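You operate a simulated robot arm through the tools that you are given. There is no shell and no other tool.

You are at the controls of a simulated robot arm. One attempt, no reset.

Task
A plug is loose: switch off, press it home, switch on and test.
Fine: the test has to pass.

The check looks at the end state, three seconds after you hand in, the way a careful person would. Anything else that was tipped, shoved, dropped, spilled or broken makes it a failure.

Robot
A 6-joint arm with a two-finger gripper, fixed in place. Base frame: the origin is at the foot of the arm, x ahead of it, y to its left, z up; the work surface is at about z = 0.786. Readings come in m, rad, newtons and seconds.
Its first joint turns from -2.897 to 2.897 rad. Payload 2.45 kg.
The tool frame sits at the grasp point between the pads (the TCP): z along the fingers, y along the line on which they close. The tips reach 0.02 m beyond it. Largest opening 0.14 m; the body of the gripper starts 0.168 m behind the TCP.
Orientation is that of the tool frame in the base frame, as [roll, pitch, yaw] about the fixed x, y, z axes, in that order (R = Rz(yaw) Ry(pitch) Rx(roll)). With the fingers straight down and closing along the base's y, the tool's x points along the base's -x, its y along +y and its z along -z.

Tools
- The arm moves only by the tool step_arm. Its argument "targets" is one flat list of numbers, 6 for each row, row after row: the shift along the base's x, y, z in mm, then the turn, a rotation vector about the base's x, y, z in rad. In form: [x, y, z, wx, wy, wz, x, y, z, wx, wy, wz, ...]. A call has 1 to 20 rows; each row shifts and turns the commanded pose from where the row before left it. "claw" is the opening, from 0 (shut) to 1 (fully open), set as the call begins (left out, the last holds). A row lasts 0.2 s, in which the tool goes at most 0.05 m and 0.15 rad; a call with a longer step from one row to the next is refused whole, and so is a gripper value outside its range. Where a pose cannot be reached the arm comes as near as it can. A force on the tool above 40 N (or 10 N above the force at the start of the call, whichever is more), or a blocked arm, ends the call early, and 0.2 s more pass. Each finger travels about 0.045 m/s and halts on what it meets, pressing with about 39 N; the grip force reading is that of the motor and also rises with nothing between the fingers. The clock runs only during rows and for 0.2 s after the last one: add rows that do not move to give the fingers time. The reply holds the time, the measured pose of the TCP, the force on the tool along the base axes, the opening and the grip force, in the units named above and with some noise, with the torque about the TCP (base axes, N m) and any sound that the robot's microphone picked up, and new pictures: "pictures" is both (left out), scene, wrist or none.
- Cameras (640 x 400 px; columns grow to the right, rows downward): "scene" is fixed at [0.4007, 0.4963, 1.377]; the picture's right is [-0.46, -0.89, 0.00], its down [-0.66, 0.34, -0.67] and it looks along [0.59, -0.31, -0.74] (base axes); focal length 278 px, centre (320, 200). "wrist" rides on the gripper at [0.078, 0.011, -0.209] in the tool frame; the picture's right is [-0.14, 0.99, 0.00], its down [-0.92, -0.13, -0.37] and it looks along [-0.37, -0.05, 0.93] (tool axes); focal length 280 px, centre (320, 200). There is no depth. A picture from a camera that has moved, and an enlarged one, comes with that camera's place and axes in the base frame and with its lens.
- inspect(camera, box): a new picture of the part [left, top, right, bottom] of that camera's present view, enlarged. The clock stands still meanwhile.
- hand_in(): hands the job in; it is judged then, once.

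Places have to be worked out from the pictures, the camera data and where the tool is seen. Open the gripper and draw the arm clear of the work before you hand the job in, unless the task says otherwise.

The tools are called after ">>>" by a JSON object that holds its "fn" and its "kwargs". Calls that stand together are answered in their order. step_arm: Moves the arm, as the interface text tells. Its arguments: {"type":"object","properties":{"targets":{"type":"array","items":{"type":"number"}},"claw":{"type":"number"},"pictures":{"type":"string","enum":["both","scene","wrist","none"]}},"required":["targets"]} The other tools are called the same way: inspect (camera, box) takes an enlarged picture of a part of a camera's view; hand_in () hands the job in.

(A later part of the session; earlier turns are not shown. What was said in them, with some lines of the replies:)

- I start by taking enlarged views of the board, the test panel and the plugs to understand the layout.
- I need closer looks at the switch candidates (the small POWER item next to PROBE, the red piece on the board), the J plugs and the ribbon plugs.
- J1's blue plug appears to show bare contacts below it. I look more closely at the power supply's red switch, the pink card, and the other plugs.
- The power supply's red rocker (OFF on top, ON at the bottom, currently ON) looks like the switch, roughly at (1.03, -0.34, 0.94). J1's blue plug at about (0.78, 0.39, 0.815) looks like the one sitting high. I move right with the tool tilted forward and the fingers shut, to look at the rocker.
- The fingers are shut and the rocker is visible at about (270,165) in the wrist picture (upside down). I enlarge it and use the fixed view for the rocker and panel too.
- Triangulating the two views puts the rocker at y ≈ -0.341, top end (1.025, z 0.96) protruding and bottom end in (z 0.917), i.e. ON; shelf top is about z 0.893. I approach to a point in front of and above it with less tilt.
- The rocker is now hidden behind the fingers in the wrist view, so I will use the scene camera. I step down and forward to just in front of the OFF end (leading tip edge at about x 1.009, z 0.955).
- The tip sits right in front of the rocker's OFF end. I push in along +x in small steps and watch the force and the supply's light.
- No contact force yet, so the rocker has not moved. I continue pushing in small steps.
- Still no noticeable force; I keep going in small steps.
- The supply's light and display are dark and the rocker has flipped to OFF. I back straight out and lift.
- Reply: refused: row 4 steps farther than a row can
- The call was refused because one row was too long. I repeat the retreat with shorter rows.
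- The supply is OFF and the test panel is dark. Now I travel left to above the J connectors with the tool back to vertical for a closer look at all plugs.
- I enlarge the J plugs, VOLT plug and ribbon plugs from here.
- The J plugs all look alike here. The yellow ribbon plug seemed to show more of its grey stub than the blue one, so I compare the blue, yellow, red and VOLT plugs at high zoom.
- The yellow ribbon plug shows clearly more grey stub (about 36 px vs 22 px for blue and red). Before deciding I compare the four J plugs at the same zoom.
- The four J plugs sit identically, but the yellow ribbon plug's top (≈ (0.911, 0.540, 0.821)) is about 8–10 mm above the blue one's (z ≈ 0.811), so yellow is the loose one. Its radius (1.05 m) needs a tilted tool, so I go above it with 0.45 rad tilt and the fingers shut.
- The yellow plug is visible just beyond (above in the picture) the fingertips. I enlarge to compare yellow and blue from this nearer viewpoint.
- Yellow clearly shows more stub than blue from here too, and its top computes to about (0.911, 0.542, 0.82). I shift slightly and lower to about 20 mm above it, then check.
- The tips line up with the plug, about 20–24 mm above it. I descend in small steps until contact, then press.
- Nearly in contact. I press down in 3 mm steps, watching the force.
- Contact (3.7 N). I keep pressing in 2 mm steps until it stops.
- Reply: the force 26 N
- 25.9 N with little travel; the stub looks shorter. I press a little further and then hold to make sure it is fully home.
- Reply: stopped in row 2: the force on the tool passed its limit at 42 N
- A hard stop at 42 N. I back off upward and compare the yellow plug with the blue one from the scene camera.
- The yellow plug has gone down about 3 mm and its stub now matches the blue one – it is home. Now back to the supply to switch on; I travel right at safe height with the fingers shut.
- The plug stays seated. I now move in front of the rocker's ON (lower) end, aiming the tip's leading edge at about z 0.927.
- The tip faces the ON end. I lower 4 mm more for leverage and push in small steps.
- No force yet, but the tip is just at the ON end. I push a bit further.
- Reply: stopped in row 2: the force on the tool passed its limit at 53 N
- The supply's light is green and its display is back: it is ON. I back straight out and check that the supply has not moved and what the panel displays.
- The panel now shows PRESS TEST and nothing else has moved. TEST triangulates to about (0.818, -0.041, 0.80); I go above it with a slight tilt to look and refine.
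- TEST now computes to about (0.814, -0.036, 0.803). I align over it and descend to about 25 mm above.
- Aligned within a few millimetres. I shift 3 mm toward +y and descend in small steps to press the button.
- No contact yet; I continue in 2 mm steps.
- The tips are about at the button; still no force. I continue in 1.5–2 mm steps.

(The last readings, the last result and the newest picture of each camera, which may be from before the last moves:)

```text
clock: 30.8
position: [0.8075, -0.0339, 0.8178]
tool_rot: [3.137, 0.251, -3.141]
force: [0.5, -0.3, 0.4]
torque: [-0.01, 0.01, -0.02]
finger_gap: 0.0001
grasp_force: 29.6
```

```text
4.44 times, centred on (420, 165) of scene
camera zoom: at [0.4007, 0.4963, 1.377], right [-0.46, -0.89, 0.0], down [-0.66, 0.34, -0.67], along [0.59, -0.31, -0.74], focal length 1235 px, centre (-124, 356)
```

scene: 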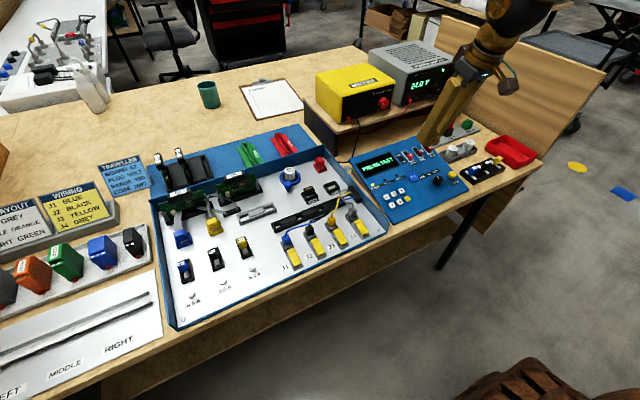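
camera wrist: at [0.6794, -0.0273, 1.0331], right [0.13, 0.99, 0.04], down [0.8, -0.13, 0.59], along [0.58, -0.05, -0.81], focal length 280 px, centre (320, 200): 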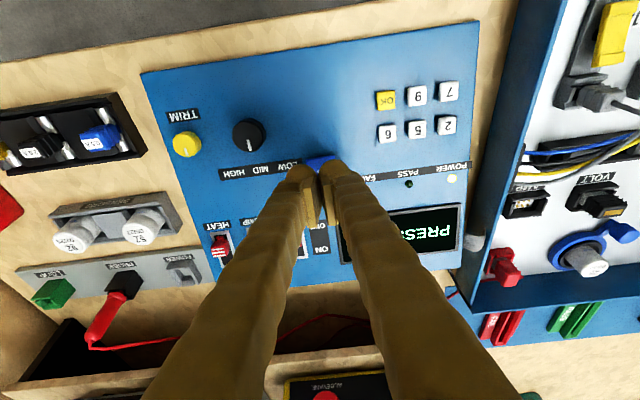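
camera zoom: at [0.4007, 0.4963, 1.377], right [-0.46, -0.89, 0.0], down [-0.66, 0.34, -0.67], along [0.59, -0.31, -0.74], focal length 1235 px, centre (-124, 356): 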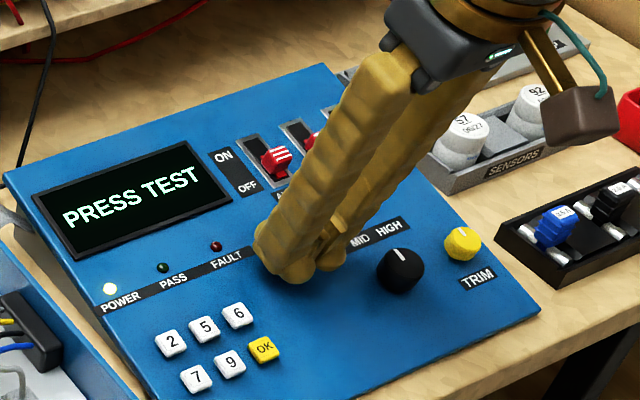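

Still free. I go on in 1.5 mm steps.

>>> {"fn": "step_arm", "kwargs": {"targets": [0, 0, -1.5, 0, 0, 0, 0, 0, -1.5, 0, 0, 0, 0, 0, -1.5, 0, 0, 0], "pictures": "none"}}

>>> {"fn": "inspect", "kwargs": {"camera": "scene", "box": [360, 120, 480, 210]}}

>>> {"fn": "inspect", "kwargs": {"camera": "wrist", "box": [240, 100, 400, 200]}}

```text
clock: 31.6
position: [0.8082, -0.0347, 0.8139]
tool_rot: [3.138, 0.252, 3.141]
force: [0.6, -0.7, 2.4]
torque: [0.0, -0.02, -0.01]
finger_gap: 0.0062
grasp_force: 29.6
heard: click
```

```text
4.44 times, centred on (420, 165) of scene
camera zoom: at [0.4007, 0.4963, 1.377], right [-0.46, -0.89, 0.0], down [-0.66, 0.34, -0.67], along [0.59, -0.31, -0.74], focal length 1235 px, centre (-124, 356)
```

zoom: 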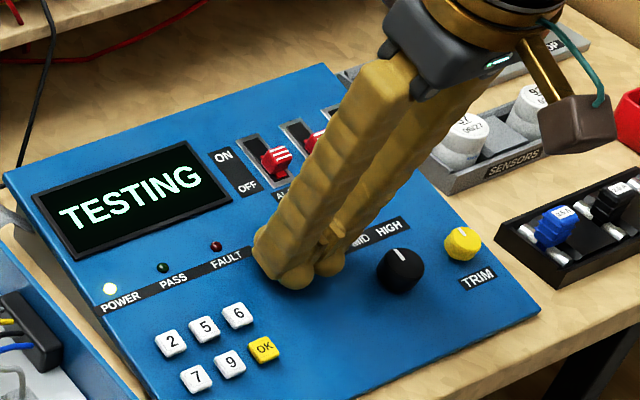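

```text
4.00 times, centred on (320, 150) of wrist
camera zoom: at [0.679, -0.0238, 0.9974], right [0.13, 0.99, 0.04], down [0.8, -0.13, 0.59], along [0.58, -0.05, -0.81], focal length 1122 px, centre (320, 400)
```

zoom: 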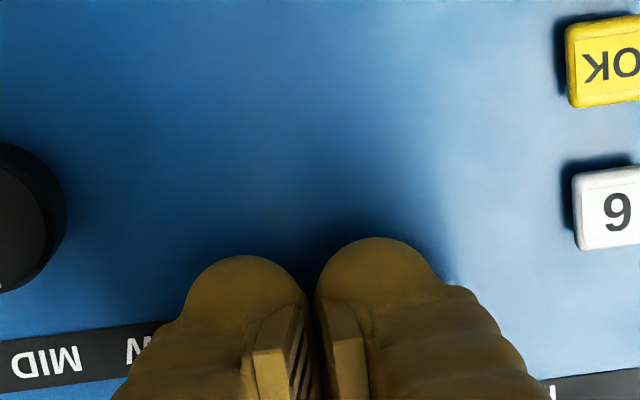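

A click was heard and the display reads TESTING. I lift off straight up and wait for the result.

>>> {"fn": "step_arm", "kwargs": {"targets": [0, 0, 10, 0, 0, 0, 0, 0, 30, 0, 0, 0, 0, 0, 40, 0, 0, 0, 0, 0, 40, 0, 0, 0, 0, 0, 40, 0, 0.05, 0, 0, 0, 30, 0, 0.1, 0, 0, 0, 0, 0, 0.1, 0, 0, 0, 0, 0, 0, 0, 0, 0, 0, 0, 0, 0]}}

>>> {"fn": "inspect", "kwargs": {"camera": "scene", "box": [340, 120, 480, 210]}}

```text
clock: 33.6
position: [0.8084, -0.0347, 1.0033]
tool_rot: [3.138, 0.0, -3.141]
force: [0.5, 0.7, -0.5]
torque: [0.01, 0.0, -0.01]
finger_gap: 0.0001
grasp_force: 29.6
camera wrist: at [0.7292, -0.0237, 1.2129], right [0.14, 0.99, 0.0], down [0.92, -0.13, 0.37], along [0.37, -0.05, -0.93], focal length 280 px, centre (320, 200)
```

scene: 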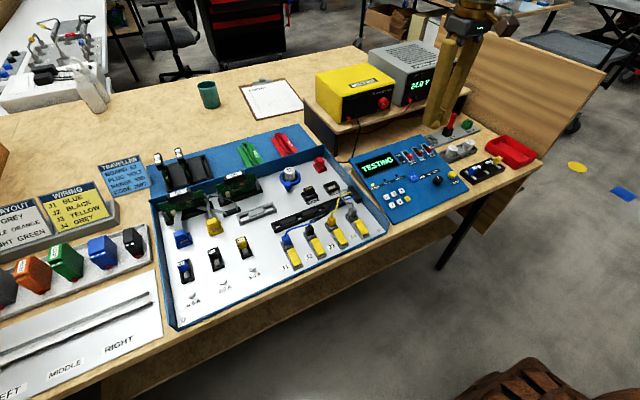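
wrist: 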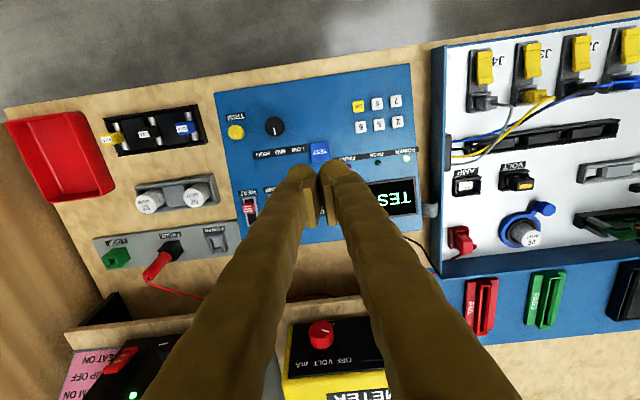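

```text
4.44 times, centred on (410, 165) of scene
camera zoom: at [0.4007, 0.4963, 1.377], right [-0.46, -0.89, 0.0], down [-0.66, 0.34, -0.67], along [0.59, -0.31, -0.74], focal length 1235 px, centre (-80, 356)
```

zoom: 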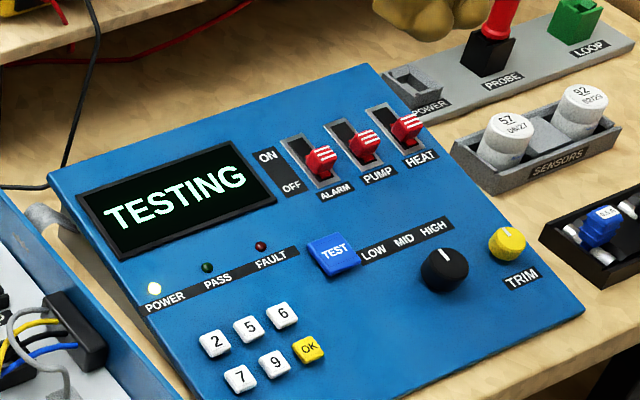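

Still TESTING. I open the gripper up here, clear of everything, and wait a few more seconds.

>>> {"fn": "step_arm", "kwargs": {"targets": [-10, 0, 20, 0, 0, 0, -10, 0, 20, 0, 0, 0, 0, 0, 0, 0, 0, 0, 0, 0, 0, 0, 0, 0, 0, 0, 0, 0, 0, 0, 0, 0, 0, 0, 0, 0, 0, 0, 0, 0, 0, 0, 0, 0, 0, 0, 0, 0, 0, 0, 0, 0, 0, 0, 0, 0, 0, 0, 0, 0], "claw": 0.7}}

>>> {"fn": "inspect", "kwargs": {"camera": "scene", "box": [340, 120, 480, 210]}}

```text
clock: 35.8
position: [0.7865, -0.0345, 1.0429]
tool_rot: [3.138, 0.001, -3.142]
force: [0.2, 0.1, 0.6]
torque: [0.0, 0.01, -0.03]
finger_gap: 0.0984
grasp_force: 0.0
camera wrist: at [0.7087, -0.0238, 1.2529], right [0.14, 0.99, 0.0], down [0.92, -0.13, 0.37], along [0.37, -0.05, -0.93], focal length 280 px, centre (320, 200)
```

scene: 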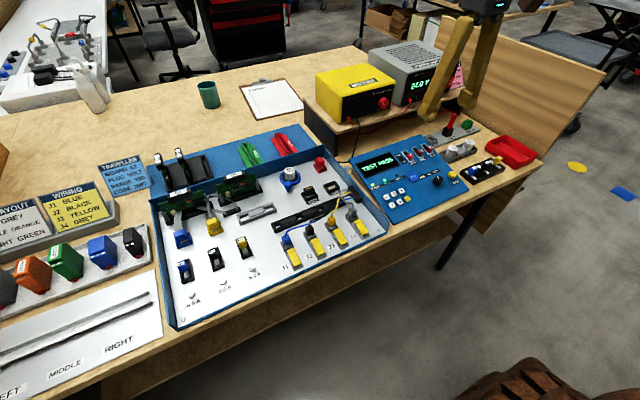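
wrist: 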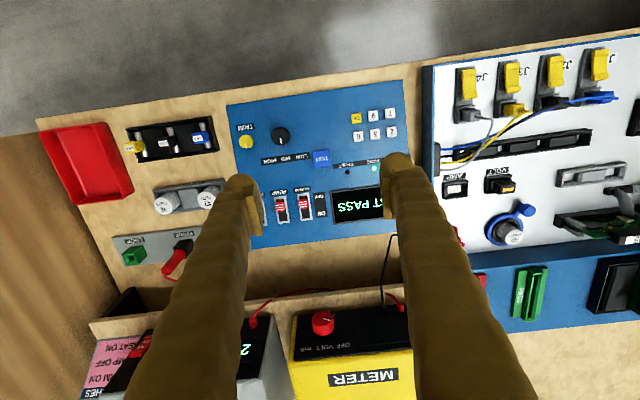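

```text
4.44 times, centred on (410, 165) of scene
camera zoom: at [0.4007, 0.4963, 1.377], right [-0.46, -0.89, 0.0], down [-0.66, 0.34, -0.67], along [0.59, -0.31, -0.74], focal length 1235 px, centre (-80, 356)
```

zoom: 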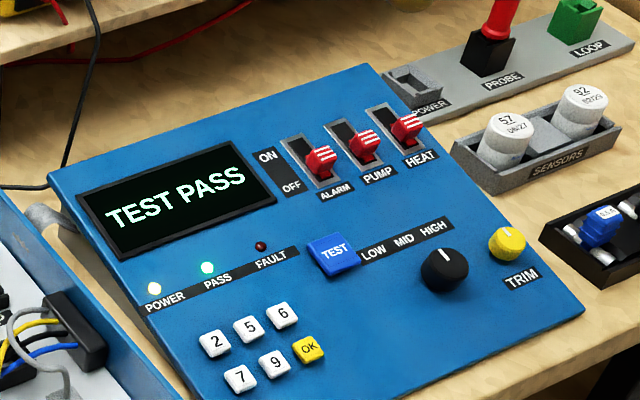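

The display reads TEST PASS with the green PASS light on. I raise and draw the arm back clear, open fully, and give everything a last look.

>>> {"fn": "step_arm", "kwargs": {"targets": [-25, 0, 30, 0, 0, 0, -25, 0, 30, 0, 0, 0, -25, 0, 25, 0, 0, 0, -25, 0, 0, 0, 0, 0, -25, 0, 0, 0, 0, 0, 0, 0, 0, 0, 0, 0], "claw": 1}}

>>> {"fn": "inspect", "kwargs": {"camera": "scene", "box": [300, 40, 540, 220]}}

>>> {"fn": "inspect", "kwargs": {"camera": "scene", "box": [140, 140, 400, 330]}}

>>> {"fn": "inspect", "kwargs": {"camera": "scene", "box": [195, 212, 235, 237]}}

```text
clock: 37.2
position: [0.6617, -0.0362, 1.1302]
tool_rot: [3.139, 0.0, 3.142]
force: [0.0, 0.8, 0.1]
torque: [-0.01, -0.02, 0.01]
finger_gap: 0.1402
grasp_force: 0.0
camera wrist: at [0.583, -0.0242, 1.34], right [0.14, 0.99, 0.0], down [0.92, -0.13, 0.37], along [0.37, -0.05, -0.93], focal length 280 px, centre (320, 200)
```

scene: 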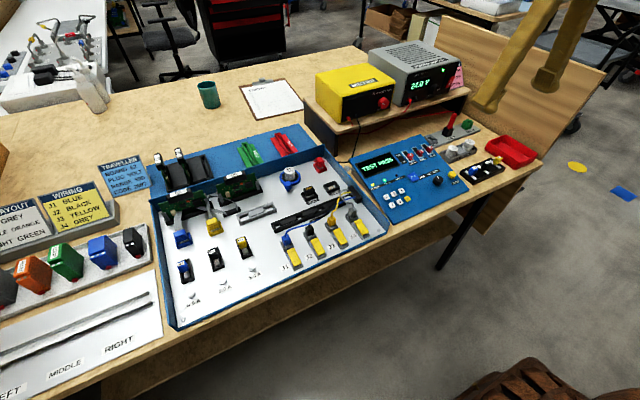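
wrist: 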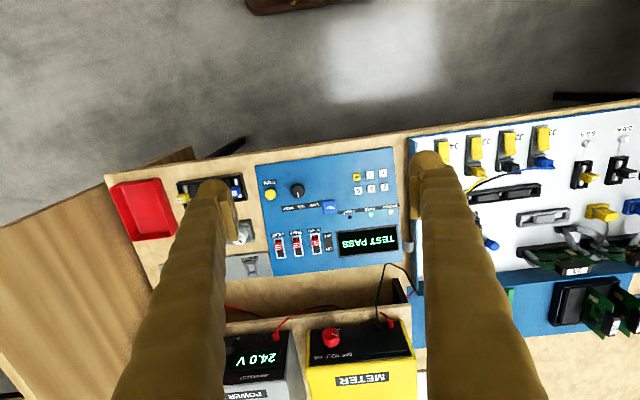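

```text
2.22 times, centred on (420, 130) of scene
camera zoom: at [0.4007, 0.4963, 1.377], right [-0.46, -0.89, 0.0], down [-0.66, 0.34, -0.67], along [0.59, -0.31, -0.74], focal length 618 px, centre (98, 356)
```

zoom: 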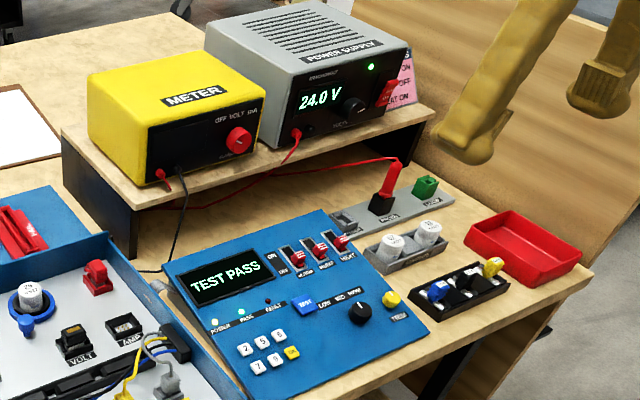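

```text
2.11 times, centred on (270, 235) of scene
camera zoom: at [0.4007, 0.4963, 1.377], right [-0.46, -0.89, 0.0], down [-0.66, 0.34, -0.67], along [0.59, -0.31, -0.74], focal length 585 px, centre (425, 126)
```

zoom: 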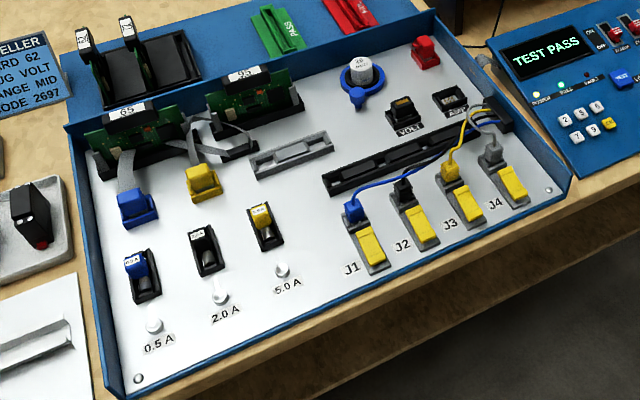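

```text
16.00 times, centred on (215, 224) of scene
camera zoom: at [0.4007, 0.4963, 1.377], right [-0.46, -0.89, 0.0], down [-0.66, 0.34, -0.67], along [0.59, -0.31, -0.74], focal length 4447 px, centre (2000, -192)
```

zoom: 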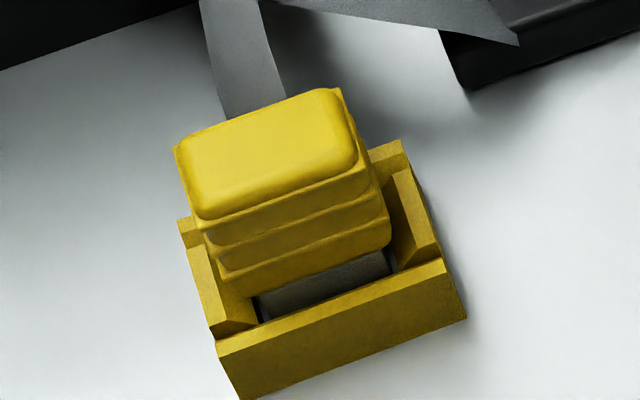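

The yellow plug is home, the supply is on at 24.0 V, and the display reads TEST PASS. Nothing else looks disturbed, the gripper is open and the arm is clear, so I hand in.

>>> {"fn": "hand_in", "kwargs": {}}

```text
The job is handed in.
```

The job is done: the panel now reads TEST PASS with its green PASS light on, and I have handed it in.

- **Loose plug:** it was the yellow ribbon plug on the board, sitting about 3 mm high. The blue ribbon plug and the four J plugs looked properly seated, so I left them alone.
- **Switch off:** I pressed the power supply's red rocker to OFF, and the supply and panel went dark before I touched the plug.
- **Press home:** I pushed the yellow plug down until it stopped hard, at 42 N. Its exposed stub now matches the blue plug's.
- **Switch on and test:** I pressed the rocker back to ON, and the supply shows 24.0 V. The panel asked for a test, so I pressed TEST, heard a click, and it passed a few seconds later.

The push to switch back on peaked at 53 N, above the 40 N limit, so the arm stopped itself there. In the last pictures the supply and everything else look undisturbed. The gripper is open and the arm is drawn back clear.
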